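You operate a simulated robot arm through the tools that you are given. There is no shell and no other tool. Be economical: measure what you need, move in short steps, check, and stop when the job is done.

The job below is to be done with a simulated two-armed robot. You get a single attempt, and the scene is never put back.

JOB
Thread the web as the chart shows and clamp it on the table.
Fine: push the splice stop first; the leader tab ends in the table's groove; the green lever opens and shuts the clamp.

It is judged by the outcome, as a careful person would: the job done as asked, and still so three seconds after it is handed in. It fails if anything else is knocked over, pushed out of place, dropped, spilled or broken.

ROBOT AND FRAMES
Two 7-joint arms with fingered hands on one trunk, on a base that drives. Base frame: it is fixed to the floor where the robot stands at the start and does not move with it; the origin is under the middle of the robot, x ahead of it, y to its left, z up; the surface under the hand at the start is at about z = 849. Readings come in mm, rad, newtons and seconds.
The left shoulder is at the start at [21, 215, 1323], the right one opposite. With the tool pointing down near the work surface each hand reaches from about 100 to 620 mm from the robot's upright axis, wherever it stands, measured 20 degrees to its own side. Places, roughly: blue clamp lever [500, 200, 1000]; counter safe switch [1400, -2900, 900]; green clamp lever [400, 400, 1000]; left threading roller [400, 900, 1200]; middle threading roller [500, 700, 1200]; print jog button [700, -800, 900]; print safe switch [700, -1000, 900]; print stop button [700, -900, 900]; red air lever [300, 900, 1000]; rewind jog button [1500, -3300, 900]; rewind stop button [1500, -3500, 900]; right threading roller [500, 600, 1100]; splice back button [400, 100, 900]; splice jog button [400, 100, 900]; splice stop button [400, 0, 900]; steel table [600, 300, 1000]. Payload 3.6 kg a hand.
Tool frame (each hand has its own): the origin (TCP) lies between the finger pads and is the grasp point; the fingertips stand 22 mm ahead of it; z points along the fingers, y is the line along which they close. Largest opening 132 mm; the body of the gripper starts 60 mm behind the TCP. The gripper is a hand of 4 fingers: y runs from the thumb to the fingers, the wrist lies at [0, 0, -203] in the tool frame, and closing takes about 1.5 s.
Orientation is that of the tool frame in the base frame, as [roll, pitch, yaw] about the fixed x, y, z axes, in that order (R = Rz(yaw) Ry(pitch) Rx(roll)). With the fingers straight down and closing along the base's y, the tool's x points along the base's -x, its y along +y and its z along -z.

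CONTROLS
- The arms move only by the tool drive_tool. It takes "left_steps", "right_steps" or both (then of equal length, played together; a hand with none holds still); each is one flat list of numbers, 7 for each row, row after row: the shift along the tool's x, y, z in units of 200 mm (1.0 is 200 mm), then the turn, a rotation vector about the tool's x, y, z in units of 90 degrees (1.0 is 90 degrees), then the opening, from 0 (shut) to 1 (fully open). In form: [tx, ty, tz, wx, wy, wz, claw, tx, ty, tz, wx, wy, wz, claw, ...]. A call has 1 to 20 rows; each row is the pose to reach, as a shift and turn from the pose commanded when the call began, along the tool's axes at that moment. A call with a number of a shift or a turn outside -1 to 1 is refused whole. A row lasts 0.2 s, in which the tool goes at most 50 mm and 0.15 rad; a call with a longer step from one row to the next is refused whole, and so is a gripper value outside its range. A pose out of reach is approached as far as the arm can. The call stops where the force on the tool passes 50 N (or 10 N more than at its start, if that is more) or the arm is blocked; 0.2 s more then pass. Each finger travels about 108 mm/s and halts on what it meets, pressing with about 32 N; the grip force reading is that of the motor and also rises with nothing between the fingers. The clock runs only during rows and for 0.2 s after the last one: add rows that repeat a pose to give the fingers time. It gives the time, the measured TCP pose, the force on the tool (base axes), the opening and the grip force at its end, in the units of the frame above (readings bear some noise), with the torque about the TCP (base axes, N m) and any sound that the robot's microphone picked up.
- Cameras (640 x 400 px; columns grow to the right, rows downward): "scene" is now at [131.6, 69.8, 1221.2]; the picture's right is [0.67, -0.74, -0.00], its down [-0.35, -0.31, -0.88] and it looks along [0.66, 0.59, -0.47] (base axes); focal length 214 px, centre (320, 200). "left" rides on the left gripper at [-53, -53, -84] in its tool frame; the picture's right is [0.71, -0.71, 0.00], its down [0.53, 0.53, -0.67] and it looks along [0.47, 0.47, 0.74] (tool axes); focal length 247 px, centre (320, 200). "right" rides on the right gripper at [53, -53, -84] in its tool frame; the picture's right is [0.71, 0.71, 0.00], its down [-0.53, 0.53, -0.67] and it looks along [-0.47, 0.47, 0.74] (tool axes); focal length 247 px, centre (320, 200). There is no depth. A picture from a camera that has moved, and an enlarged one, comes with that camera's place and axes in the base frame and with its lens. The place of the scene camera against the robot may be out by one fixed shift of up to 18 mm in any direction.
- camera(camera): a new picture of that camera. It takes no simulated time.
- lift_body(by): slides the trunk up (or, below 0, down) by that many mm; the arms and the scene camera ride with it, the base frame stays. It gives what a move gives, with no picture.
- steer(legs): drives the robot by 1 to 6 legs, each [ahead, turn to the left] in mm and rad, along the robot's own axes; the way and the turn of a leg run together, so that a leg with both is an arc; at most 1500 mm and 3.142 rad a leg. The arms and the cameras ride along, it lands a little off, and it stops where it bumps. It gives what a move gives.
- set_grasp(shape, hand): the hand has 4 fingers and takes this shape, open, in about a second: jaw (thumb against the fingers, like two jaws); tri (thumb and two fingers); tip (a fingertip pinch); poke (one finger out to press); point (the index stretched); flat (the hand flat); cup (the hand cupped); fist (a fist). The gripper value then closes the fingers along that shape, each until it touches; the sizes above hold for jaw. It gives what a move gives, with no picture.
- turn_head(pan, tilt): turns the head with the scene camera to pan (to the left, within 1.047 rad either way) and tilt (down, from -0.506 to 1.204), counted from straight ahead of the robot. It gives what a move gives.
- zoom(camera, box): a new picture of the part [left, top, right, bottom] of that camera's present view, enlarged. It takes no simulated time.
- sign_off(): hands the job in; it is judged then, once.

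Go step by step. Nothing tells you exact positions but the pictures and the camera data: compare them with the known pose of the tool, close in by small moves and look again before you grip or let go. The budget is 120 turns and 108 pictures, counting those below and the enlarged ones. Unless the task says otherwise, let go and move clear before handing in.

The tools are called after "Emit:" as a command line: name --argument value ..., lists and objects as JSON in quotes. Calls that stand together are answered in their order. drive_tool: Moves the arms, as the interface text tells. Its arguments: {"type":"object","properties":{"left_steps":{"type":"array","items":{"type":"number"}},"right_steps":{"type":"array","items":{"type":"number"}}},"required":[]} The other tools are called the same way: lift_body (by) slides the trunk up or down; set_grasp (shape, hand) gives the hand a shape; steer (legs) drives the base; turn_head (pan, tilt) turns the head that bears the scene camera; camera (camera) takes a picture; zoom (camera, box) takes an enlarged picture of a part of a camera's view; sign_off () hands the job in.

At the start:

```text
time: 0.0
left_position: [293.0, 410.6, 999.3]
left_tcp_rot: [3.138, 0.0, 3.139]
left_wrist_force: [-0.4, 0.1, -0.3]
left_wrist_torque: [0.03, 0.01, -0.05]
left_width: 132.0
left_gripper_force: 0.0
left_shape: jaw
right_position: [353.6, 8.1, 999.4]
right_tcp_rot: [3.142, 0.001, 3.14]
right_wrist_force: [1.0, 0.4, -0.4]
right_wrist_torque: [0.0, -0.02, 0.0]
right_width: 131.8
right_gripper_force: 0.1
right_shape: jaw
trunk travel left (down, up): [-600.0, 76.0]
robot x, y, heading: [1.4, 1.9, -0.001]
head pan, tilt: [0.733, 0.49]
```

scene: 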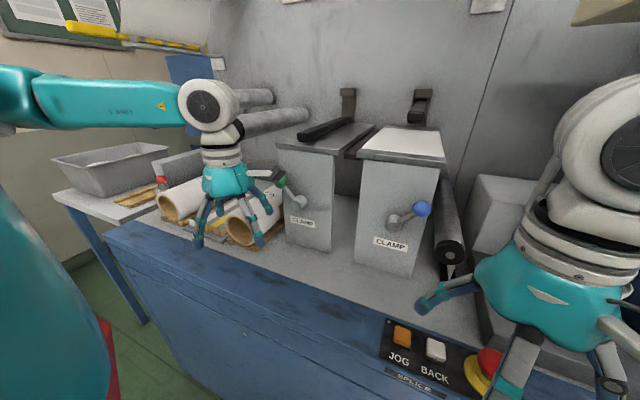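
right: 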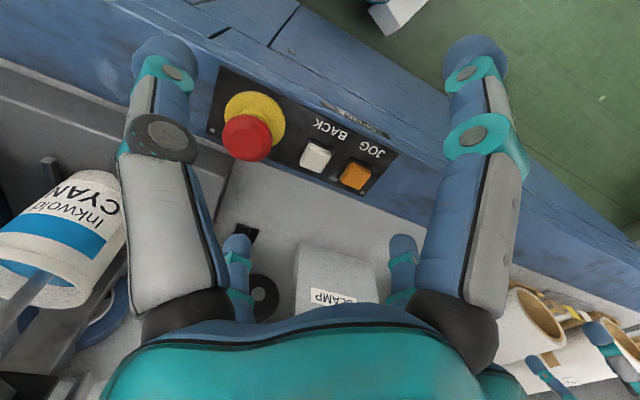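
left: 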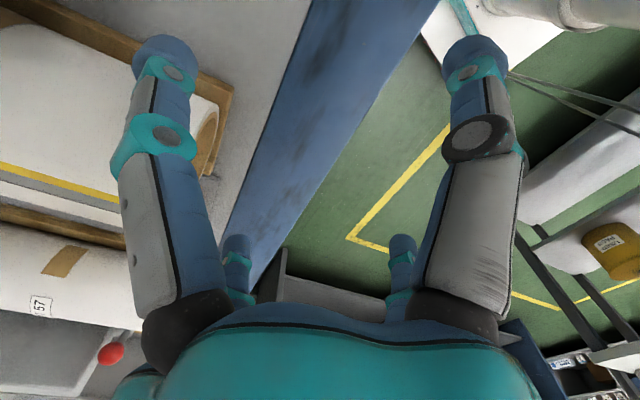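

I see the splice table with two clamp blocks (green and blue levers), the splice button panel at right and rollers at the back left. I need to find the chart and the web, so I look around first.

Emit:
zoom --camera "scene" --box '[0, 0, 320, 200]'

Emit:
turn_head --pan 1.04 --tilt 0.0

Emit:
camera --camera "scene"

```text
2.00 times, centred on (160, 100) of scene
camera zoom: at [131.6, 69.8, 1221.2], right [0.67, -0.74, 0.0], down [-0.35, -0.31, -0.88], along [0.66, 0.59, -0.47], focal length 429 px, centre (640, 400)
```

zoom: 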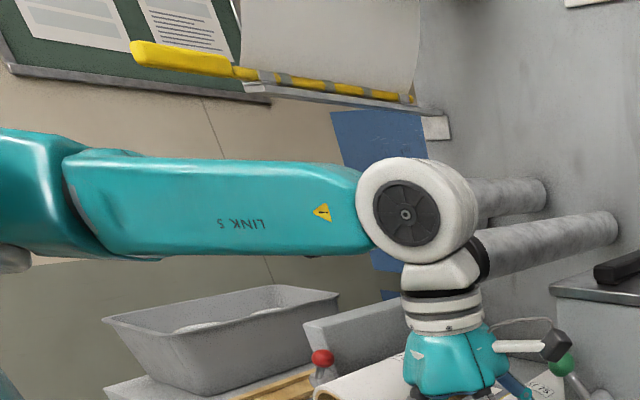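

```text
time: 0.9
left_position: [293.0, 410.8, 999.6]
left_tcp_rot: [3.139, -0.001, 3.14]
left_wrist_force: [0.2, -0.8, -0.1]
left_wrist_torque: [-0.02, -0.01, -0.02]
left_width: 132.2
left_gripper_force: 0.0
left_shape: jaw
right_position: [355.2, 7.4, 999.6]
right_tcp_rot: [3.141, 0.002, 3.139]
right_wrist_force: [0.0, -0.6, -0.3]
right_wrist_torque: [0.05, 0.03, -0.01]
right_width: 132.1
right_gripper_force: 0.0
right_shape: jaw
trunk travel left (down, up): [-600.0, 76.0]
robot x, y, heading: [0.1, -0.4, -0.0]
head pan, tilt: [1.04, 0.0]
```

```text
103 pictures are left
camera scene: at [109.4, 86.5, 1266.4], right [0.86, -0.51, 0.0], down [0.0, 0.0, -1.0], along [0.51, 0.86, 0.0], focal length 214 px, centre (320, 200)
```

scene: 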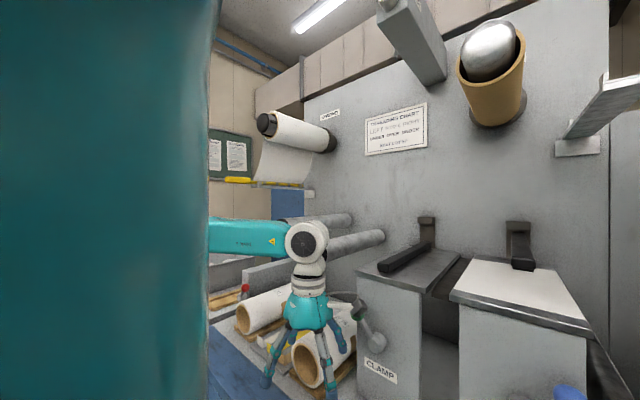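

The chart is on the back wall and the web hangs from the roll at the left, with a yellow tab at its end. I zoom on both.

Emit:
zoom --camera "scene" --box '[350, 95, 446, 160]'

Emit:
zoom --camera "scene" --box '[210, 90, 466, 250]'

Emit:
zoom --camera "scene" --box '[340, 200, 600, 400]'

```text
6.15 times, centred on (398, 128) of scene
camera zoom: at [109.4, 86.5, 1266.4], right [0.86, -0.51, 0.0], down [0.0, 0.0, -1.0], along [0.51, 0.86, 0.0], focal length 1320 px, centre (-160, 646)
```

zoom: 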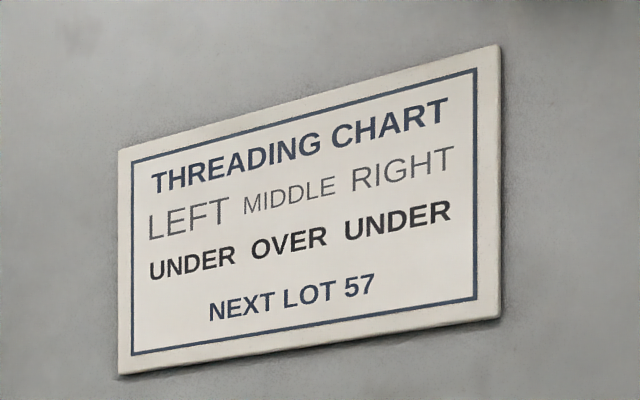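

```text
2.50 times, centred on (338, 170) of scene
camera zoom: at [109.4, 86.5, 1266.4], right [0.86, -0.51, 0.0], down [0.0, 0.0, -1.0], along [0.51, 0.86, 0.0], focal length 536 px, centre (275, 275)
```

zoom: 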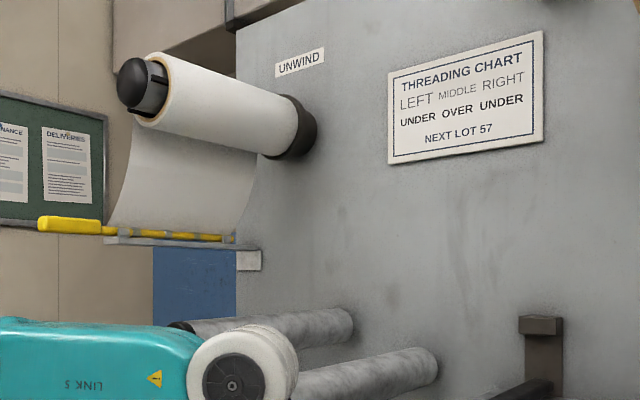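

```text
2.00 times, centred on (470, 300) of scene
camera zoom: at [109.4, 86.5, 1266.4], right [0.86, -0.51, 0.0], down [0.0, 0.0, -1.0], along [0.51, 0.86, 0.0], focal length 429 px, centre (20, 0)
```

zoom: 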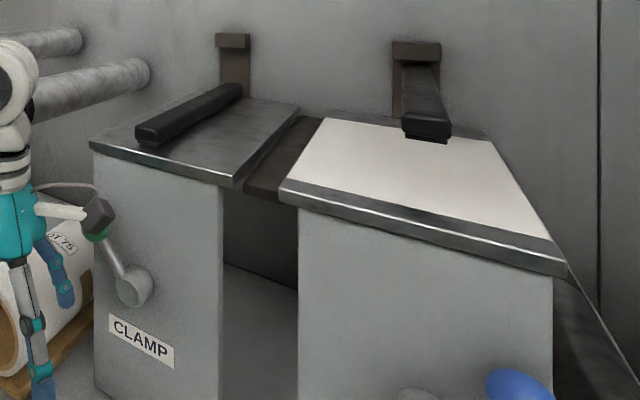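

The chart says left UNDER, middle OVER, right UNDER. First I shape the right hand to poke for the stop button and look, and also view the work area.

Emit:
set_grasp --shape "poke" --hand "right"

Emit:
camera --camera "right"

Emit:
turn_head --pan 0.2 --tilt 0.8

Emit:
camera --camera "scene"

```text
time: 1.8
left_position: [293.3, 410.4, 999.8]
left_tcp_rot: [3.14, 0.0, -3.141]
left_wrist_force: [0.1, 0.9, 0.3]
left_wrist_torque: [0.02, 0.02, 0.0]
left_width: 131.7
left_gripper_force: 0.0
left_shape: jaw
right_position: [355.2, 8.4, 998.7]
right_tcp_rot: [-3.142, 0.001, 3.139]
right_wrist_force: [0.3, -0.4, 0.0]
right_wrist_torque: [0.01, 0.02, 0.02]
right_width: 0.0
right_gripper_force: 0.2
right_shape: poke
trunk travel left (down, up): [-600.0, 76.0]
robot x, y, heading: [0.0, 2.1, 0.002]
head pan, tilt: [1.04, 0.0]
```

```text
99 pictures are left
camera right: at [301.2, -44.5, 1083.7], right [-0.71, 0.71, 0.0], down [0.53, 0.53, 0.67], along [0.47, 0.47, -0.74], focal length 247 px, centre (320, 200)
```

right: 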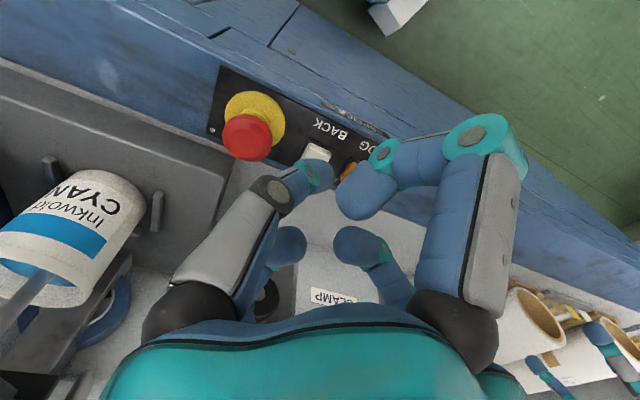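

```text
time: 3.0
left_position: [292.9, 410.0, 999.3]
left_tcp_rot: [3.139, 0.0, 3.139]
left_wrist_force: [0.0, -0.2, -0.3]
left_wrist_torque: [0.02, 0.0, 0.02]
left_width: 131.8
left_gripper_force: 0.1
left_shape: jaw
right_position: [353.8, 8.0, 997.7]
right_tcp_rot: [-3.141, 0.002, 3.14]
right_wrist_force: [-0.7, 0.4, -0.4]
right_wrist_torque: [0.01, -0.03, -0.01]
right_width: 0.2
right_gripper_force: 0.1
right_shape: poke
trunk travel left (down, up): [-600.0, 76.0]
robot x, y, heading: [-1.1, 1.4, -0.002]
head pan, tilt: [0.201, 0.799]
```

```text
98 pictures are left
camera scene: at [142.8, 25.1, 1194.4], right [0.2, -0.98, 0.0], down [-0.7, -0.14, -0.7], along [0.68, 0.14, -0.72], focal length 214 px, centre (320, 200)
```

scene: 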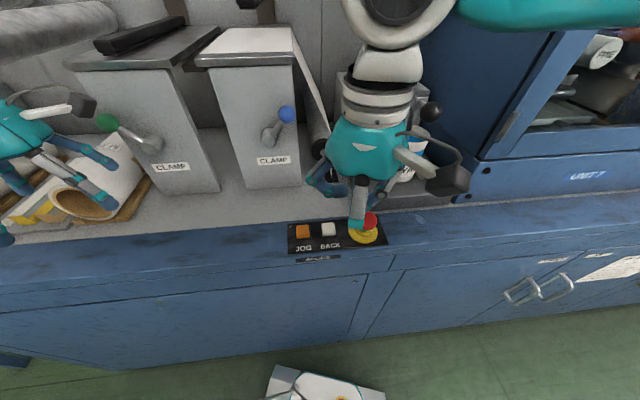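

The poke fingertip sits about 22 mm ahead of the right TCP; the stop button is near [415, -17, ~890]. I move over it and look.

Emit:
drive_tool --right_steps '[-0.15, -0.06, 0, 0, 0, 0, 0, -0.3, -0.125, 0, 0, 0, 0, 0, -0.3, -0.125, 0.1, 0, 0, 0, 0]'

Emit:
camera --camera "right"

Emit:
camera --camera "scene"

```text
time: 3.8
left_position: [293.2, 409.7, 998.8]
left_tcp_rot: [3.14, 0.002, 3.139]
left_wrist_force: [0.6, 0.6, 0.4]
left_wrist_torque: [0.02, 0.04, -0.02]
left_width: 131.9
left_gripper_force: 0.2
left_shape: jaw
right_position: [414.1, -18.4, 978.6]
right_tcp_rot: [-3.141, -0.001, 3.14]
right_wrist_force: [0.1, 0.2, 0.1]
right_wrist_torque: [-0.01, 0.01, 0.0]
right_width: 0.2
right_gripper_force: 0.2
right_shape: poke
trunk travel left (down, up): [-600.0, 76.0]
robot x, y, heading: [-2.8, -0.9, -0.003]
head pan, tilt: [0.201, 0.799]
```

```text
97 pictures are left
camera right: at [361.1, -69.9, 1063.3], right [-0.71, 0.71, 0.0], down [0.53, 0.53, 0.67], along [0.47, 0.47, -0.74], focal length 247 px, centre (320, 200)
```

right: 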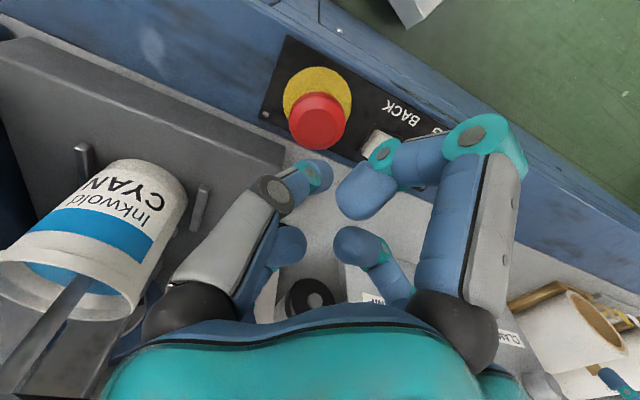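

```text
96 pictures are left
camera scene: at [142.8, 25.0, 1194.4], right [0.2, -0.98, 0.0], down [-0.7, -0.14, -0.7], along [0.68, 0.14, -0.72], focal length 214 px, centre (320, 200)
```

scene: 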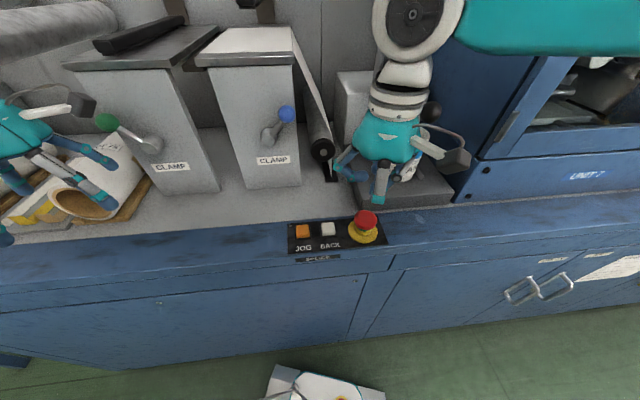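

Triangulated, the red cap is at [413, -20, 898], right under the fingertip. I press down.

Emit:
drive_tool --right_steps '[0, 0.01, 0.15, 0, 0, 0, 0, 0, 0.01, 0.26, 0, 0, 0, 0, 0, 0.01, 0.3, 0, 0, 0, 0, 0, 0.01, 0.33, 0, 0, 0, 0, 0, 0.01, 0.36, 0, 0, 0, 0]'

Emit:
camera --camera "right"

```text
time: 5.0
left_position: [292.3, 409.8, 1001.2]
left_tcp_rot: [3.139, 0.001, 3.14]
left_wrist_force: [-0.1, -0.2, 0.5]
left_wrist_torque: [0.02, 0.02, 0.01]
left_width: 132.0
left_gripper_force: 0.0
left_shape: jaw
right_position: [413.6, -14.9, 909.4]
right_tcp_rot: [3.14, 0.005, 3.141]
right_wrist_force: [0.5, -0.9, 12.6]
right_wrist_torque: [0.0, -0.05, -0.02]
right_width: 0.0
right_gripper_force: 0.1
right_shape: poke
trunk travel left (down, up): [-600.0, 76.0]
robot x, y, heading: [-2.9, 0.7, -0.001]
head pan, tilt: [0.201, 0.799]
```

```text
95 pictures are left
camera right: at [360.8, -67.0, 993.4], right [-0.71, 0.71, 0.0], down [0.52, 0.52, 0.67], along [0.48, 0.47, -0.74], focal length 247 px, centre (320, 200)
```

right: 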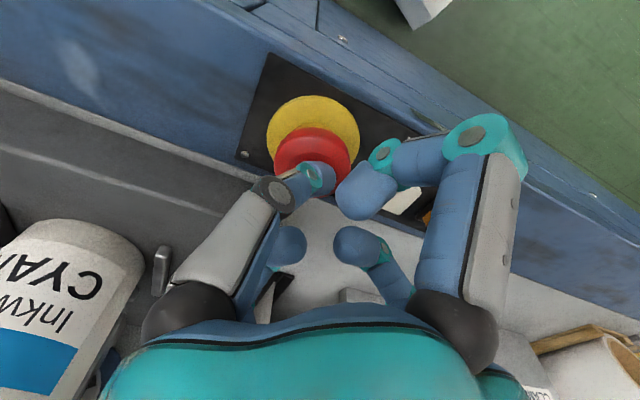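

Contact at 12.6 N, no click yet; I press a little further.

Emit:
drive_tool --right_steps '[0, 0, 0.02, 0, 0, 0, 0, 0, 0, 0.04, 0, 0, 0, 0, 0, 0, 0.06, 0, 0, 0, 0, 0, 0, 0.08, 0, 0, 0, 0]'

```text
time: 6.0
left_position: [290.4, 410.0, 999.3]
left_tcp_rot: [3.139, 0.003, 3.141]
left_wrist_force: [-0.1, 0.1, 0.2]
left_wrist_torque: [0.0, 0.02, 0.02]
left_width: 131.8
left_gripper_force: 0.1
left_shape: jaw
right_position: [412.2, -15.0, 894.9]
right_tcp_rot: [3.14, 0.005, -3.141]
right_wrist_force: [-1.3, -5.7, 37.2]
right_wrist_torque: [0.53, -0.07, 0.01]
right_width: 0.2
right_gripper_force: 0.1
right_shape: poke
trunk travel left (down, up): [-600.0, 76.0]
robot x, y, heading: [0.8, 1.3, -0.002]
head pan, tilt: [0.201, 0.799]
```

It went down another 15 mm to 37 N. I retract and compare the cap's look.

Emit:
drive_tool --right_steps '[0, 0, -0.2, 0, 0, 0, 0, 0, 0, -0.42, 0, 0, 0, 0]'

Emit:
camera --camera "right"

Emit:
zoom --camera "scene" --box '[270, 180, 430, 280]'

```text
time: 6.6
left_position: [292.8, 410.2, 999.4]
left_tcp_rot: [3.141, 0.001, 3.14]
left_wrist_force: [0.5, 0.8, -0.2]
left_wrist_torque: [-0.01, -0.01, 0.01]
left_width: 132.0
left_gripper_force: 0.0
left_shape: jaw
right_position: [414.9, -16.5, 973.3]
right_tcp_rot: [-3.137, -0.002, 3.141]
right_wrist_force: [-0.3, 0.6, -0.7]
right_wrist_torque: [-0.05, 0.02, 0.03]
right_width: 0.0
right_gripper_force: 0.1
right_shape: poke
trunk travel left (down, up): [-600.0, 76.0]
robot x, y, heading: [-1.7, 0.5, 0.002]
head pan, tilt: [0.201, 0.799]
```

```text
94 pictures are left
camera right: at [362.4, -68.3, 1058.2], right [-0.71, 0.71, 0.0], down [0.53, 0.53, 0.67], along [0.47, 0.47, -0.75], focal length 247 px, centre (320, 200)
```

right: 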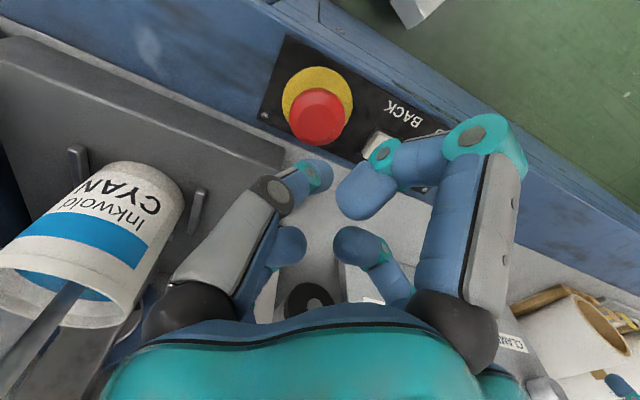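

```text
4.00 times, centred on (350, 230) of scene
camera zoom: at [142.4, 25.7, 1194.3], right [0.2, -0.98, 0.0], down [-0.7, -0.14, -0.7], along [0.68, 0.14, -0.72], focal length 858 px, centre (200, 80)
```

zoom: 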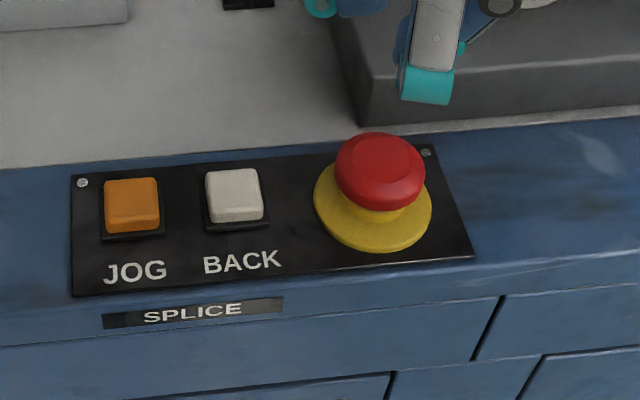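

The cap looks only slightly lower, and the pressing tip seems about 8 mm off toward +y, so the first press was off-centre. I press again with the hand shifted to [409, -28].

Emit:
drive_tool --right_steps '[0.03, -0.058, 0, 0, 0, 0, 0, 0.03, -0.058, 0.2, 0, 0, 0, 0, 0.03, -0.058, 0.28, 0, 0, 0, 0, 0.03, -0.058, 0.34, 0, 0, 0, 0, 0.03, -0.058, 0.4, 0, 0, 0, 0, 0.03, -0.058, 0.44, 0, 0, 0, 0]'

Emit:
camera --camera "right"

```text
time: 7.8
left_position: [290.4, 410.3, 1000.4]
left_tcp_rot: [3.138, 0.002, 3.14]
left_wrist_force: [0.4, 1.3, -0.5]
left_wrist_torque: [-0.03, 0.02, 0.02]
left_width: 131.8
left_gripper_force: 0.0
left_shape: jaw
right_position: [409.9, -27.6, 907.5]
right_tcp_rot: [-3.138, 0.006, 3.141]
right_wrist_force: [-13.8, -14.3, 37.2]
right_wrist_torque: [-0.24, 0.19, -0.02]
right_width: 0.2
right_gripper_force: 0.3
right_shape: poke
trunk travel left (down, up): [-600.0, 76.0]
robot x, y, heading: [-1.8, 2.6, 0.003]
head pan, tilt: [0.201, 0.799]
stopped in row 6 (right hand): the force on the tool passed its limit at 58 N (the readings are from after the stop); the commanded pose is now the measured one
```

```text
92 pictures are left
camera right: at [356.3, -79.6, 991.1], right [-0.71, 0.71, -0.01], down [0.52, 0.53, 0.67], along [0.48, 0.47, -0.74], focal length 247 px, centre (320, 200)
```

right: 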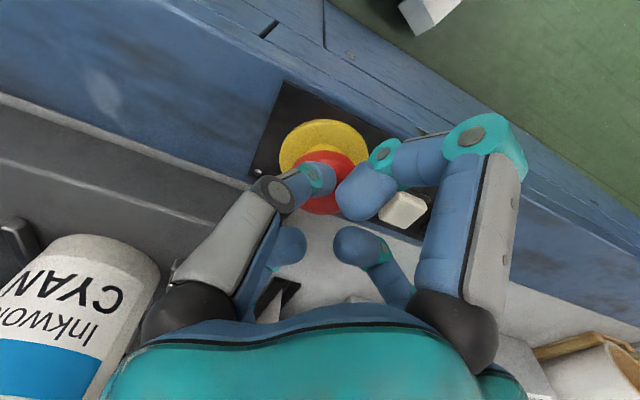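

Solid bottoming at 58 N right on the cap this time. I retract and compare.

Emit:
drive_tool --right_steps '[0, 0, -0.2, 0, 0, 0, 0, 0, 0, -0.44, 0, 0, 0, 0]'

Emit:
zoom --camera "scene" --box '[270, 180, 430, 280]'

```text
time: 8.4
left_position: [293.1, 409.1, 1000.0]
left_tcp_rot: [3.14, 0.0, 3.139]
left_wrist_force: [-0.6, -0.3, -0.3]
left_wrist_torque: [0.01, 0.01, 0.04]
left_width: 132.0
left_gripper_force: 0.0
left_shape: jaw
right_position: [410.6, -30.1, 990.4]
right_tcp_rot: [-3.137, 0.005, 3.139]
right_wrist_force: [-0.4, 0.1, 1.0]
right_wrist_torque: [-0.02, 0.0, 0.0]
right_width: 0.0
right_gripper_force: 0.1
right_shape: poke
trunk travel left (down, up): [-600.0, 76.0]
robot x, y, heading: [2.2, 2.3, -0.002]
head pan, tilt: [0.201, 0.799]
```

```text
4.00 times, centred on (350, 230) of scene
camera zoom: at [142.4, 25.1, 1194.4], right [0.2, -0.98, 0.0], down [-0.7, -0.14, -0.7], along [0.68, 0.14, -0.72], focal length 858 px, centre (200, 80)
```

zoom: 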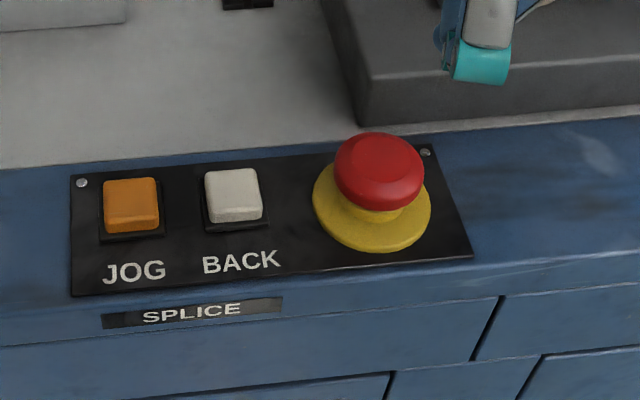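

Cap sits about 5 mm lower than in the first picture, and bottomed hard, so I take the stop as pressed. Now I raise the hands a little, back off and survey the threading path.

Emit:
steer --legs '[[-300, 0]]'

Emit:
turn_head --pan 0.75 --tilt 0.2

Emit:
camera --camera "scene"

```text
time: 10.4
left_position: [-7.3, 410.1, 999.6]
left_tcp_rot: [3.14, 0.0, 3.139]
left_wrist_force: [-0.3, 0.8, 0.1]
left_wrist_torque: [0.0, -0.01, -0.02]
left_width: 131.8
left_gripper_force: 0.1
left_shape: jaw
right_position: [110.1, -31.6, 992.1]
right_tcp_rot: [-3.138, 0.005, 3.136]
right_wrist_force: [1.3, 0.2, 0.1]
right_wrist_torque: [-0.02, 0.01, -0.01]
right_width: 0.0
right_gripper_force: 0.0
right_shape: poke
trunk travel left (down, up): [-600.0, 76.0]
robot x, y, heading: [-301.7, -2.0, -0.001]
head pan, tilt: [0.201, 0.799]
```

```text
time: 11.4
left_position: [-5.5, 410.3, 1000.0]
left_tcp_rot: [3.14, -0.001, 3.138]
left_wrist_force: [0.7, 0.0, -0.7]
left_wrist_torque: [-0.02, 0.02, -0.02]
left_width: 131.9
left_gripper_force: 0.0
left_shape: jaw
right_position: [110.0, -31.0, 992.0]
right_tcp_rot: [-3.139, 0.005, 3.137]
right_wrist_force: [-0.3, 0.7, 1.6]
right_wrist_torque: [-0.01, 0.02, 0.01]
right_width: 0.2
right_gripper_force: 0.2
right_shape: poke
trunk travel left (down, up): [-600.0, 76.0]
robot x, y, heading: [-301.1, -1.2, -0.005]
head pan, tilt: [0.75, 0.201]
```

```text
90 pictures are left
camera scene: at [-168.3, 72.2, 1248.0], right [0.68, -0.73, 0.0], down [-0.15, -0.14, -0.98], along [0.72, 0.67, -0.2], focal length 214 px, centre (320, 200)
```

scene: 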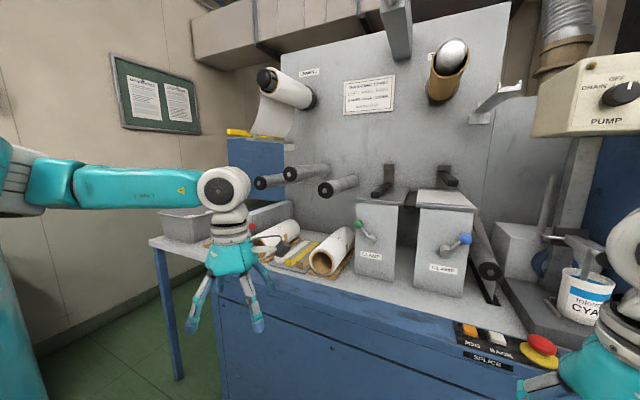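

Emit:
zoom --camera "scene" --box '[215, 50, 375, 150]'

Emit:
zoom --camera "scene" --box '[230, 130, 390, 230]'

Emit:
zoom --camera "scene" --box '[340, 150, 500, 250]'

```text
4.00 times, centred on (295, 100) of scene
camera zoom: at [-168.3, 72.2, 1248.0], right [0.68, -0.73, 0.0], down [-0.15, -0.14, -0.98], along [0.72, 0.67, -0.2], focal length 858 px, centre (420, 600)
```

zoom: 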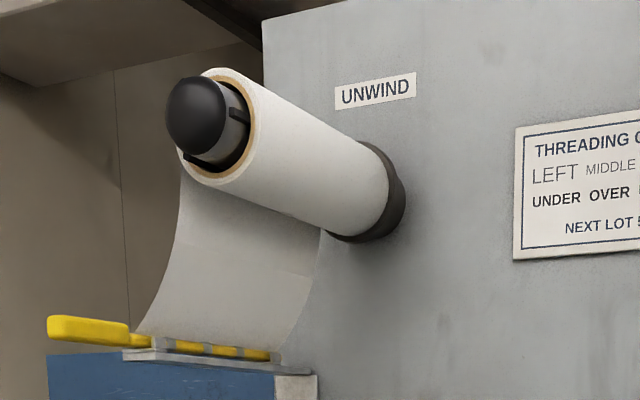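

```text
4.00 times, centred on (310, 180) of scene
camera zoom: at [-168.3, 72.2, 1248.0], right [0.68, -0.73, 0.0], down [-0.15, -0.14, -0.98], along [0.72, 0.67, -0.2], focal length 858 px, centre (360, 280)
```

zoom: 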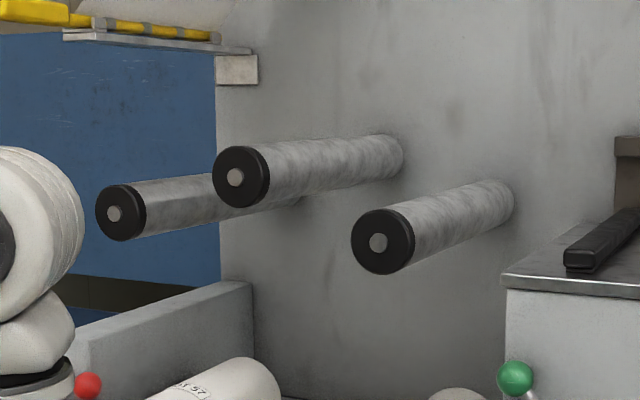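

```text
4.00 times, centred on (420, 200) of scene
camera zoom: at [-168.3, 72.2, 1248.0], right [0.68, -0.73, 0.0], down [-0.15, -0.14, -0.98], along [0.72, 0.67, -0.2], focal length 858 px, centre (-80, 200)
```

zoom: 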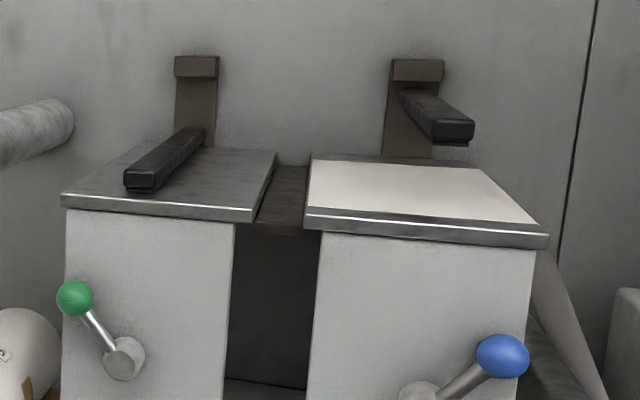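

Green clamp is shut (bar down on the table), blue one open. Handle of the leader bar is about x 195–293, y 900, z 1337. I drive left along the machine to face the rollers.

Emit:
steer --legs '[[0, 1.571], [620, 0], [0, -1.571]]'

Emit:
turn_head --pan 0.3 --tilt 0.1

Emit:
camera --camera "scene"

```text
time: 14.5
left_position: [-534.9, 447.4, 999.8]
left_tcp_rot: [-3.14, -0.001, -2.042]
left_wrist_force: [-1.1, -1.1, -0.5]
left_wrist_torque: [0.0, -0.04, -0.03]
left_width: 132.0
left_gripper_force: 0.2
left_shape: jaw
right_position: [-87.5, 352.0, 992.0]
right_tcp_rot: [-3.136, 0.003, -2.04]
right_wrist_force: [-0.4, 0.5, -0.1]
right_wrist_torque: [-0.01, 0.0, 0.01]
right_width: 0.2
right_gripper_force: 0.0
right_shape: poke
trunk travel left (down, up): [-600.0, 76.0]
robot x, y, heading: [-262.5, -22.3, 1.135]
head pan, tilt: [0.75, 0.201]
stopped in leg 1: the robot was blocked; the commanded pose is now the measured one
```

```text
time: 15.4
left_position: [-532.0, 445.8, 1002.5]
left_tcp_rot: [-3.14, 0.001, -2.041]
left_wrist_force: [0.3, -0.1, -0.7]
left_wrist_torque: [0.01, -0.02, -0.03]
left_width: 131.7
left_gripper_force: 0.0
left_shape: jaw
right_position: [-85.0, 351.9, 992.0]
right_tcp_rot: [-3.136, 0.005, -2.045]
right_wrist_force: [-0.3, 0.0, 0.2]
right_wrist_torque: [-0.02, -0.02, 0.0]
right_width: 0.0
right_gripper_force: 0.1
right_shape: poke
trunk travel left (down, up): [-600.0, 76.0]
robot x, y, heading: [-261.1, -23.7, 1.138]
head pan, tilt: [0.3, 0.099]
```

```text
86 pictures are left
camera scene: at [-231.0, 147.1, 1257.4], right [0.99, -0.13, 0.0], down [-0.01, -0.1, -0.99], along [0.13, 0.99, -0.1], focal length 214 px, centre (320, 200)
```

scene: 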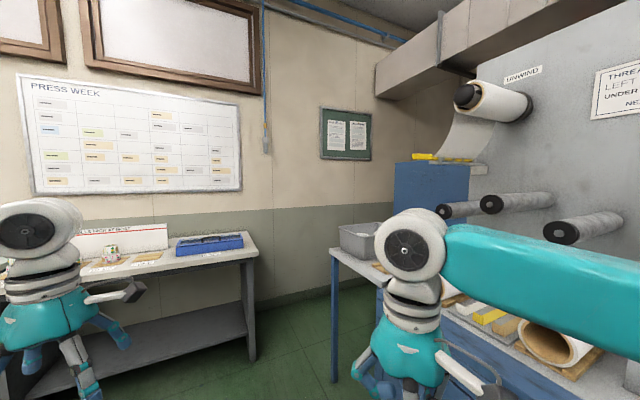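

The turn was blocked by something at 1.14 rad. I look at what is around the left arm.

Emit:
turn_head --pan 1.04 --tilt 0.5

Emit:
camera --camera "scene"

Emit:
camera --camera "left"

Emit:
camera --camera "right"

```text
time: 16.5
left_position: [-531.7, 446.2, 1002.3]
left_tcp_rot: [-3.14, 0.001, -2.043]
left_wrist_force: [0.2, 0.7, 0.4]
left_wrist_torque: [-0.01, 0.01, 0.01]
left_width: 132.0
left_gripper_force: 0.0
left_shape: jaw
right_position: [-85.4, 352.3, 990.8]
right_tcp_rot: [-3.136, 0.004, -2.041]
right_wrist_force: [0.3, -0.1, -0.5]
right_wrist_torque: [0.03, 0.03, -0.01]
right_width: 0.0
right_gripper_force: 0.1
right_shape: poke
trunk travel left (down, up): [-600.0, 76.0]
robot x, y, heading: [-264.1, -23.9, 1.134]
head pan, tilt: [1.04, 0.499]
```

```text
85 pictures are left
camera scene: at [-294.7, 130.7, 1220.4], right [0.82, 0.57, 0.0], down [0.27, -0.39, -0.88], along [-0.5, 0.72, -0.48], focal length 214 px, centre (320, 200)
```

scene: 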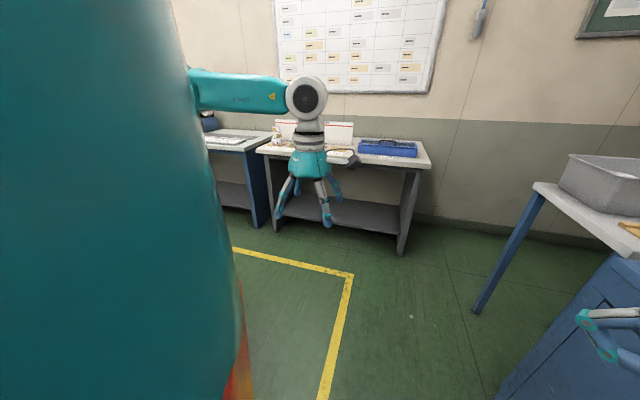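

```text
84 pictures are left
camera left: at [-459.6, 468.3, 1085.3], right [0.31, -0.95, 0.0], down [-0.71, -0.23, 0.67], along [-0.64, -0.21, -0.74], focal length 247 px, centre (320, 200)
```

left: 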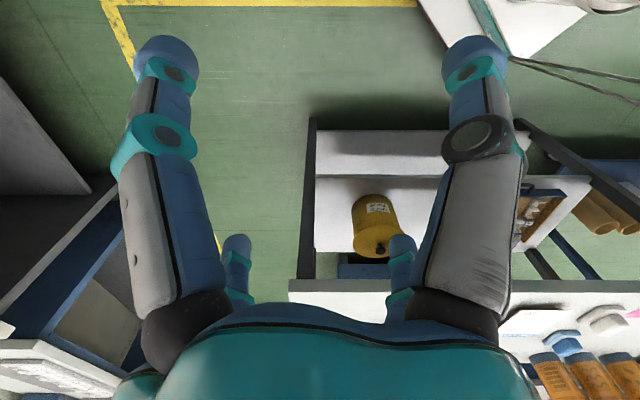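

```text
83 pictures are left
camera right: at [-63.0, 281.7, 1076.4], right [-0.95, -0.31, -0.01], down [-0.23, 0.71, 0.67], along [-0.2, 0.64, -0.74], focal length 247 px, centre (320, 200)
```

right: 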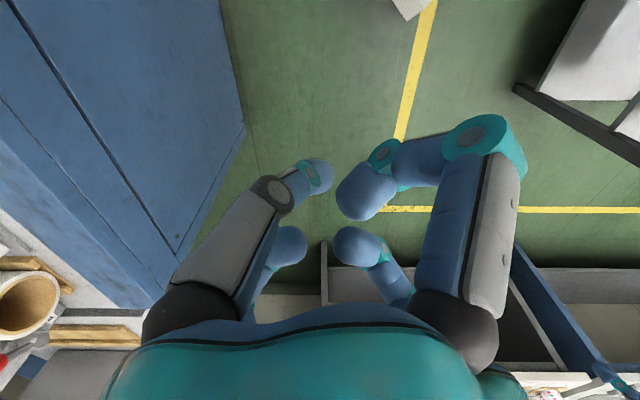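

The left elbow or base touched something behind (a cart); nothing appears toppled. I draw the right hand in, move forward away from it, then go round to the left.

Emit:
drive_tool --right_steps '[0.2, 0, 0, 0, 0, 0, 0, 0.4, 0, 0, 0, 0, 0, 0, 0.6, 0, 0, 0, 0, 0, 0]'

Emit:
steer --legs '[[300, 0], [0, 0.65], [430, 0], [0, -1.785]]'

Emit:
turn_head --pan 0.35 --tilt 0.1

Emit:
camera --camera "scene"

```text
time: 17.3
left_position: [-532.7, 445.6, 1001.4]
left_tcp_rot: [3.141, 0.001, -2.042]
left_wrist_force: [0.1, 0.1, 0.1]
left_wrist_torque: [0.01, -0.02, -0.03]
left_width: 131.9
left_gripper_force: 0.1
left_shape: jaw
right_position: [-141.0, 245.2, 989.5]
right_tcp_rot: [-3.136, 0.006, -2.043]
right_wrist_force: [-0.5, -0.1, -1.1]
right_wrist_torque: [-0.01, 0.01, -0.01]
right_width: 0.0
right_gripper_force: 0.0
right_shape: poke
trunk travel left (down, up): [-600.0, 76.0]
robot x, y, heading: [-264.0, -20.4, 1.14]
head pan, tilt: [1.04, 0.499]
```

```text
time: 26.7
left_position: [-122.0, 1216.1, 1001.5]
left_tcp_rot: [3.14, -0.002, -2.763]
left_wrist_force: [0.5, 0.1, 0.2]
left_wrist_torque: [0.02, 0.04, 0.0]
left_width: 132.0
left_gripper_force: 0.1
left_shape: jaw
right_position: [41.2, 808.8, 990.8]
right_tcp_rot: [-3.14, 0.004, -2.764]
right_wrist_force: [1.0, 0.3, -0.3]
right_wrist_torque: [0.01, 0.01, -0.02]
right_width: 0.1
right_gripper_force: 0.1
right_shape: poke
trunk travel left (down, up): [-600.0, 76.0]
robot x, y, heading: [-249.2, 727.5, 0.384]
head pan, tilt: [1.04, 0.499]
stopped in leg 4: the robot was blocked; the commanded pose is now the measured one
```

```text
time: 27.7
left_position: [-122.6, 1218.3, 1000.6]
left_tcp_rot: [3.139, -0.001, -2.763]
left_wrist_force: [0.1, -0.4, 0.5]
left_wrist_torque: [-0.01, 0.02, -0.04]
left_width: 132.1
left_gripper_force: 0.1
left_shape: jaw
right_position: [38.4, 810.4, 990.3]
right_tcp_rot: [-3.14, 0.005, -2.762]
right_wrist_force: [0.0, -0.2, -0.4]
right_wrist_torque: [0.01, 0.0, -0.02]
right_width: 0.1
right_gripper_force: 0.1
right_shape: poke
trunk travel left (down, up): [-600.0, 76.0]
robot x, y, heading: [-247.9, 732.8, 0.386]
head pan, tilt: [0.351, 0.099]
```

```text
82 pictures are left
camera scene: at [-123.5, 828.2, 1257.4], right [0.67, -0.74, 0.0], down [-0.07, -0.07, -0.99], along [0.74, 0.67, -0.1], focal length 214 px, centre (320, 200)
```

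scene: 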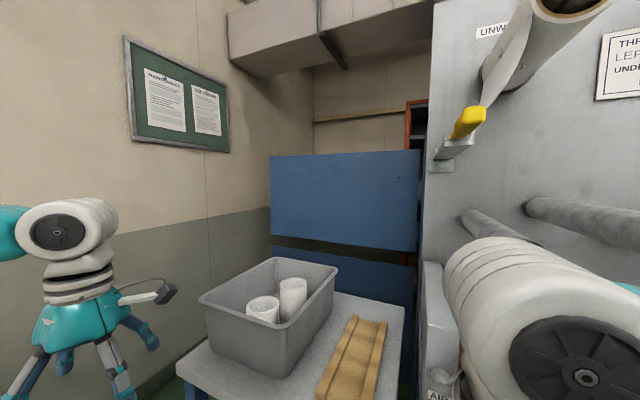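

Blocked again at heading 0.39. I check around both sides.

Emit:
turn_head --pan -1.04 --tilt 0.5

Emit:
camera --camera "scene"

Emit:
camera --camera "right"

Emit:
camera --camera "left"

```text
time: 29.2
left_position: [-122.9, 1217.7, 1001.6]
left_tcp_rot: [3.141, 0.001, -2.763]
left_wrist_force: [-1.3, -0.2, -0.2]
left_wrist_torque: [0.02, 0.01, 0.0]
left_width: 132.3
left_gripper_force: 0.0
left_shape: jaw
right_position: [38.9, 809.6, 991.2]
right_tcp_rot: [-3.139, 0.003, -2.764]
right_wrist_force: [-0.2, -1.0, 0.0]
right_wrist_torque: [0.01, 0.02, 0.03]
right_width: 0.0
right_gripper_force: 0.1
right_shape: poke
trunk travel left (down, up): [-600.0, 76.0]
robot x, y, heading: [-251.1, 727.4, 0.389]
head pan, tilt: [-1.04, 0.499]
```

```text
81 pictures are left
camera scene: at [-119.2, 710.8, 1220.4], right [-0.61, -0.79, 0.0], down [-0.38, 0.29, -0.88], along [0.7, -0.53, -0.48], focal length 214 px, centre (320, 200)
```

scene: 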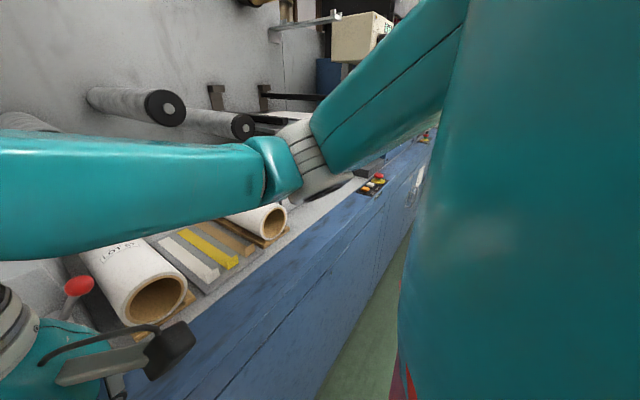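

```text
80 pictures are left
camera right: at [8.4, 742.1, 1075.1], right [-0.92, 0.4, -0.01], down [0.29, 0.68, 0.67], along [0.27, 0.61, -0.74], focal length 247 px, centre (320, 200)
```

right: 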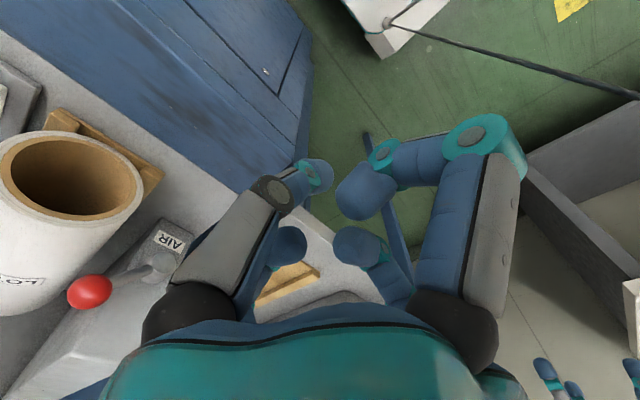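

```text
79 pictures are left
camera left: at [-52.9, 1187.1, 1085.7], right [-0.4, -0.92, 0.0], down [-0.68, 0.29, 0.67], along [-0.61, 0.27, -0.74], focal length 247 px, centre (320, 200)
```

left: 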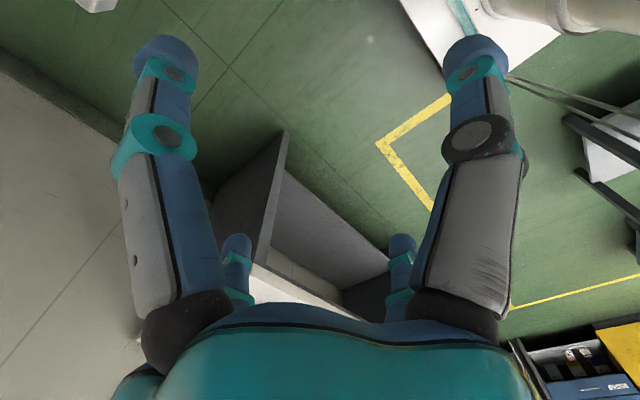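

The right elbow sticks out ahead over the counter and is probably against the green clamp. I back off along the present heading before turning straight.

Emit:
steer --legs '[[-150, 0], [0, -0.386]]'

Emit:
turn_head --pan 0.0 --tilt 0.1

Emit:
camera --camera "scene"

```text
time: 31.8
left_position: [-91.8, 1076.0, 1001.8]
left_tcp_rot: [3.139, 0.0, 3.136]
left_wrist_force: [-0.2, 0.2, 0.0]
left_wrist_torque: [0.0, -0.02, -0.02]
left_width: 132.2
left_gripper_force: 0.0
left_shape: jaw
right_position: [-95.9, 637.3, 990.0]
right_tcp_rot: [-3.139, 0.004, 3.135]
right_wrist_force: [0.0, 0.5, -0.3]
right_wrist_torque: [0.0, 0.01, 0.02]
right_width: 0.0
right_gripper_force: 0.1
right_shape: poke
trunk travel left (down, up): [-600.0, 76.0]
robot x, y, heading: [-392.5, 683.4, 0.003]
head pan, tilt: [-1.04, 0.499]
```

```text
time: 33.1
left_position: [-91.9, 1077.1, 1003.1]
left_tcp_rot: [3.141, -0.001, 3.134]
left_wrist_force: [0.7, -0.2, 0.4]
left_wrist_torque: [-0.02, 0.01, -0.01]
left_width: 132.1
left_gripper_force: 0.0
left_shape: jaw
right_position: [-96.6, 639.1, 990.5]
right_tcp_rot: [-3.137, 0.003, 3.135]
right_wrist_force: [0.0, 0.4, -0.6]
right_wrist_torque: [-0.04, 0.02, 0.01]
right_width: 0.0
right_gripper_force: 0.1
right_shape: poke
trunk travel left (down, up): [-600.0, 76.0]
robot x, y, heading: [-395.0, 685.4, 0.004]
head pan, tilt: [0.0, 0.099]
```

```text
78 pictures are left
camera scene: at [-237.7, 694.6, 1257.4], right [0.0, -1.0, 0.0], down [-0.1, 0.0, -0.99], along [0.99, 0.0, -0.1], focal length 214 px, centre (320, 200)
```

scene: 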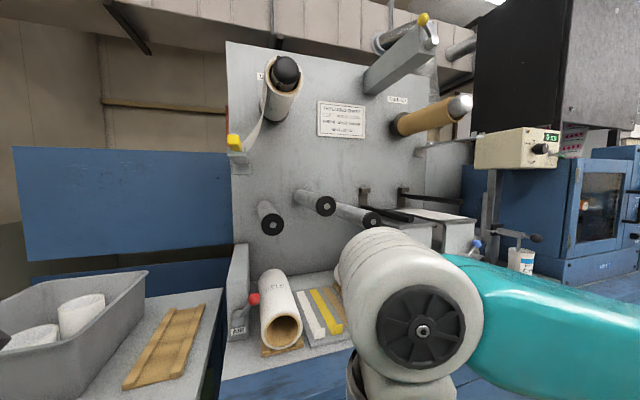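

Good frontal view now. I zoom for measuring.

Emit:
zoom --camera "scene" --box '[210, 40, 370, 140]'

Emit:
zoom --camera "scene" --box '[220, 130, 380, 230]'

Emit:
zoom --camera "scene" --box '[340, 160, 500, 260]'

```text
4.00 times, centred on (290, 90) of scene
camera zoom: at [-237.7, 694.6, 1257.4], right [0.0, -1.0, 0.0], down [-0.1, 0.0, -0.99], along [0.99, 0.0, -0.1], focal length 858 px, centre (440, 640)
```

zoom: 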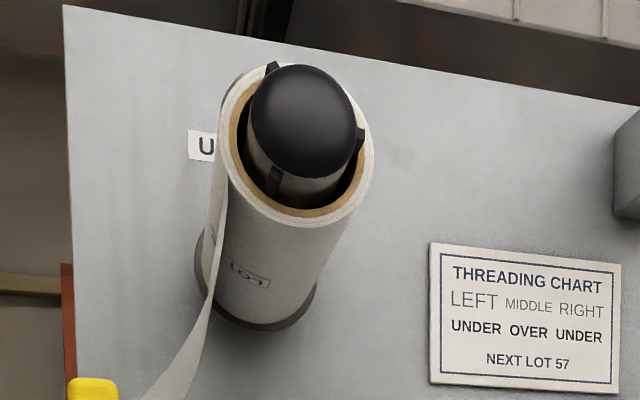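

```text
4.00 times, centred on (300, 180) of scene
camera zoom: at [-237.7, 694.6, 1257.4], right [0.0, -1.0, 0.0], down [-0.1, 0.0, -0.99], along [0.99, 0.0, -0.1], focal length 858 px, centre (400, 280)
```

zoom: 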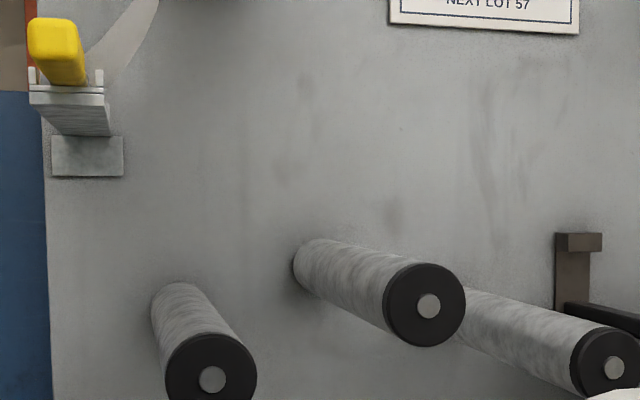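

```text
4.00 times, centred on (420, 210) of scene
camera zoom: at [-237.7, 694.6, 1257.4], right [0.0, -1.0, 0.0], down [-0.1, 0.0, -0.99], along [0.99, 0.0, -0.1], focal length 858 px, centre (-80, 160)
```

zoom: 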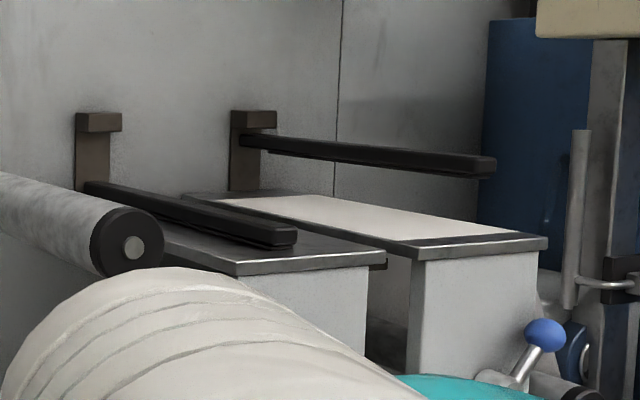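

The machine stands turned by about 0.31 rad: roller fronts lie in one plane, with machine coordinates u (into wall)=514 and v=-686/-546/-407, z=1145/1184/1135. The table top is z≈1110, the groove v≈-142. I shuffle the base to face the machine squarely so the right arm covers the whole path.

Emit:
steer --legs '[[100, 0], [0, 0.614], [-120, 0], [0, -0.3], [60, 0]]'

Emit:
set_grasp --shape "jaw" --hand "right"

Emit:
turn_head --pan -0.3 --tilt 0.3

Emit:
camera --camera "scene"

```text
time: 36.6
left_position: [-326.3, 1139.8, 1004.6]
left_tcp_rot: [-3.141, 0.005, -2.548]
left_wrist_force: [-1.2, 0.1, -0.1]
left_wrist_torque: [0.03, -0.05, 0.0]
left_width: 132.0
left_gripper_force: 0.0
left_shape: jaw
right_position: [-81.2, 776.2, 994.3]
right_tcp_rot: [-3.137, 0.011, -2.547]
right_wrist_force: [-1.2, -0.5, 0.3]
right_wrist_torque: [-0.01, -0.1, 0.03]
right_width: 0.1
right_gripper_force: 0.0
right_shape: poke
trunk travel left (down, up): [-600.0, 76.0]
robot x, y, heading: [-334.8, 633.0, 0.565]
head pan, tilt: [0.0, 0.099]
stopped in leg 3: the robot was blocked; the commanded pose is now the measured one
```

```text
time: 37.5
left_position: [-320.0, 1142.0, 1004.9]
left_tcp_rot: [3.14, -0.001, -2.548]
left_wrist_force: [0.3, -0.3, 0.0]
left_wrist_torque: [0.01, 0.01, 0.02]
left_width: 131.9
left_gripper_force: 0.1
left_shape: jaw
right_position: [-75.2, 779.1, 993.0]
right_tcp_rot: [-3.136, 0.005, -2.547]
right_wrist_force: [0.2, -0.1, 0.4]
right_wrist_torque: [0.0, 0.02, 0.01]
right_width: 132.1
right_gripper_force: 0.1
right_shape: jaw
trunk travel left (down, up): [-600.0, 76.0]
robot x, y, heading: [-336.9, 636.3, 0.569]
head pan, tilt: [0.0, 0.099]
```

```text
time: 38.3
left_position: [-320.7, 1142.1, 1004.0]
left_tcp_rot: [3.14, 0.0, -2.548]
left_wrist_force: [0.0, -0.8, 0.1]
left_wrist_torque: [0.02, 0.0, -0.01]
left_width: 132.2
left_gripper_force: 0.1
left_shape: jaw
right_position: [-75.2, 779.3, 991.5]
right_tcp_rot: [-3.135, 0.005, -2.546]
right_wrist_force: [-0.7, -0.6, 0.0]
right_wrist_torque: [0.05, -0.01, 0.01]
right_width: 131.8
right_gripper_force: 0.1
right_shape: jaw
trunk travel left (down, up): [-600.0, 76.0]
robot x, y, heading: [-337.7, 631.5, 0.564]
head pan, tilt: [-0.3, 0.3]
```

```text
74 pictures are left
camera scene: at [-194.2, 707.3, 1238.8], right [0.26, -0.96, 0.0], down [-0.29, -0.08, -0.96], along [0.92, 0.25, -0.3], focal length 214 px, centre (320, 200)
```

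scene: 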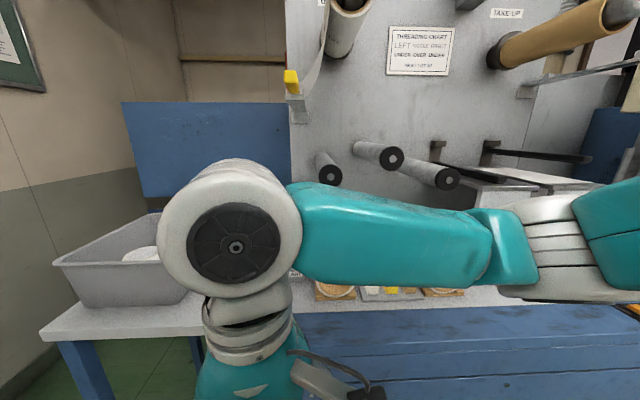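

Although stopped early, the robot is practically where I want it (u -125, v -705). I just turn 0.25 rad to the right.

Emit:
steer --legs '[[20, 0], [0, -0.25]]'

Emit:
turn_head --pan 0.0 --tilt 0.1

Emit:
camera --camera "scene"

```text
time: 40.0
left_position: [-178.3, 1132.5, 1003.9]
left_tcp_rot: [3.14, 0.001, -2.8]
left_wrist_force: [-0.1, 0.3, 0.4]
left_wrist_torque: [0.03, -0.02, 0.01]
left_width: 131.8
left_gripper_force: 0.2
left_shape: jaw
right_position: [-30.4, 719.7, 991.7]
right_tcp_rot: [-3.138, 0.005, -2.8]
right_wrist_force: [0.0, -0.2, 1.0]
right_wrist_torque: [0.03, -0.01, 0.04]
right_width: 132.1
right_gripper_force: 0.1
right_shape: jaw
trunk travel left (down, up): [-600.0, 76.0]
robot x, y, heading: [-321.5, 649.8, 0.311]
head pan, tilt: [-0.3, 0.3]
```

```text
time: 40.8
left_position: [-177.1, 1133.1, 1004.5]
left_tcp_rot: [3.14, 0.0, -2.799]
left_wrist_force: [0.4, -0.1, -0.4]
left_wrist_torque: [0.02, 0.01, 0.0]
left_width: 131.8
left_gripper_force: 0.0
left_shape: jaw
right_position: [-31.5, 719.0, 992.8]
right_tcp_rot: [-3.136, 0.005, -2.798]
right_wrist_force: [-0.9, -0.1, -0.4]
right_wrist_torque: [-0.01, -0.02, 0.03]
right_width: 131.8
right_gripper_force: 0.1
right_shape: jaw
trunk travel left (down, up): [-600.0, 76.0]
robot x, y, heading: [-323.6, 650.0, 0.315]
head pan, tilt: [0.0, 0.099]
```

```text
73 pictures are left
camera scene: at [-174.1, 711.1, 1257.4], right [0.31, -0.95, 0.0], down [-0.1, -0.03, -0.99], along [0.95, 0.31, -0.1], focal length 214 px, centre (320, 200)
```

scene: 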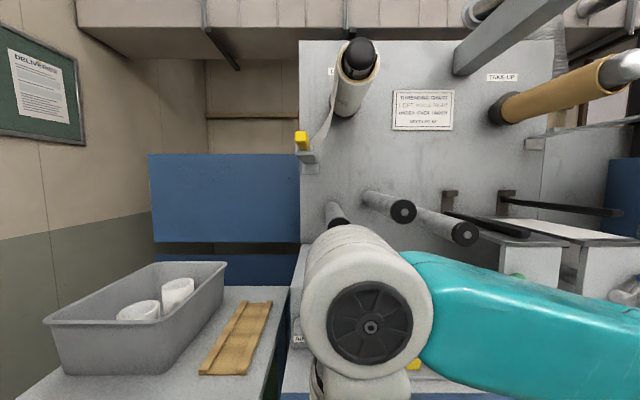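

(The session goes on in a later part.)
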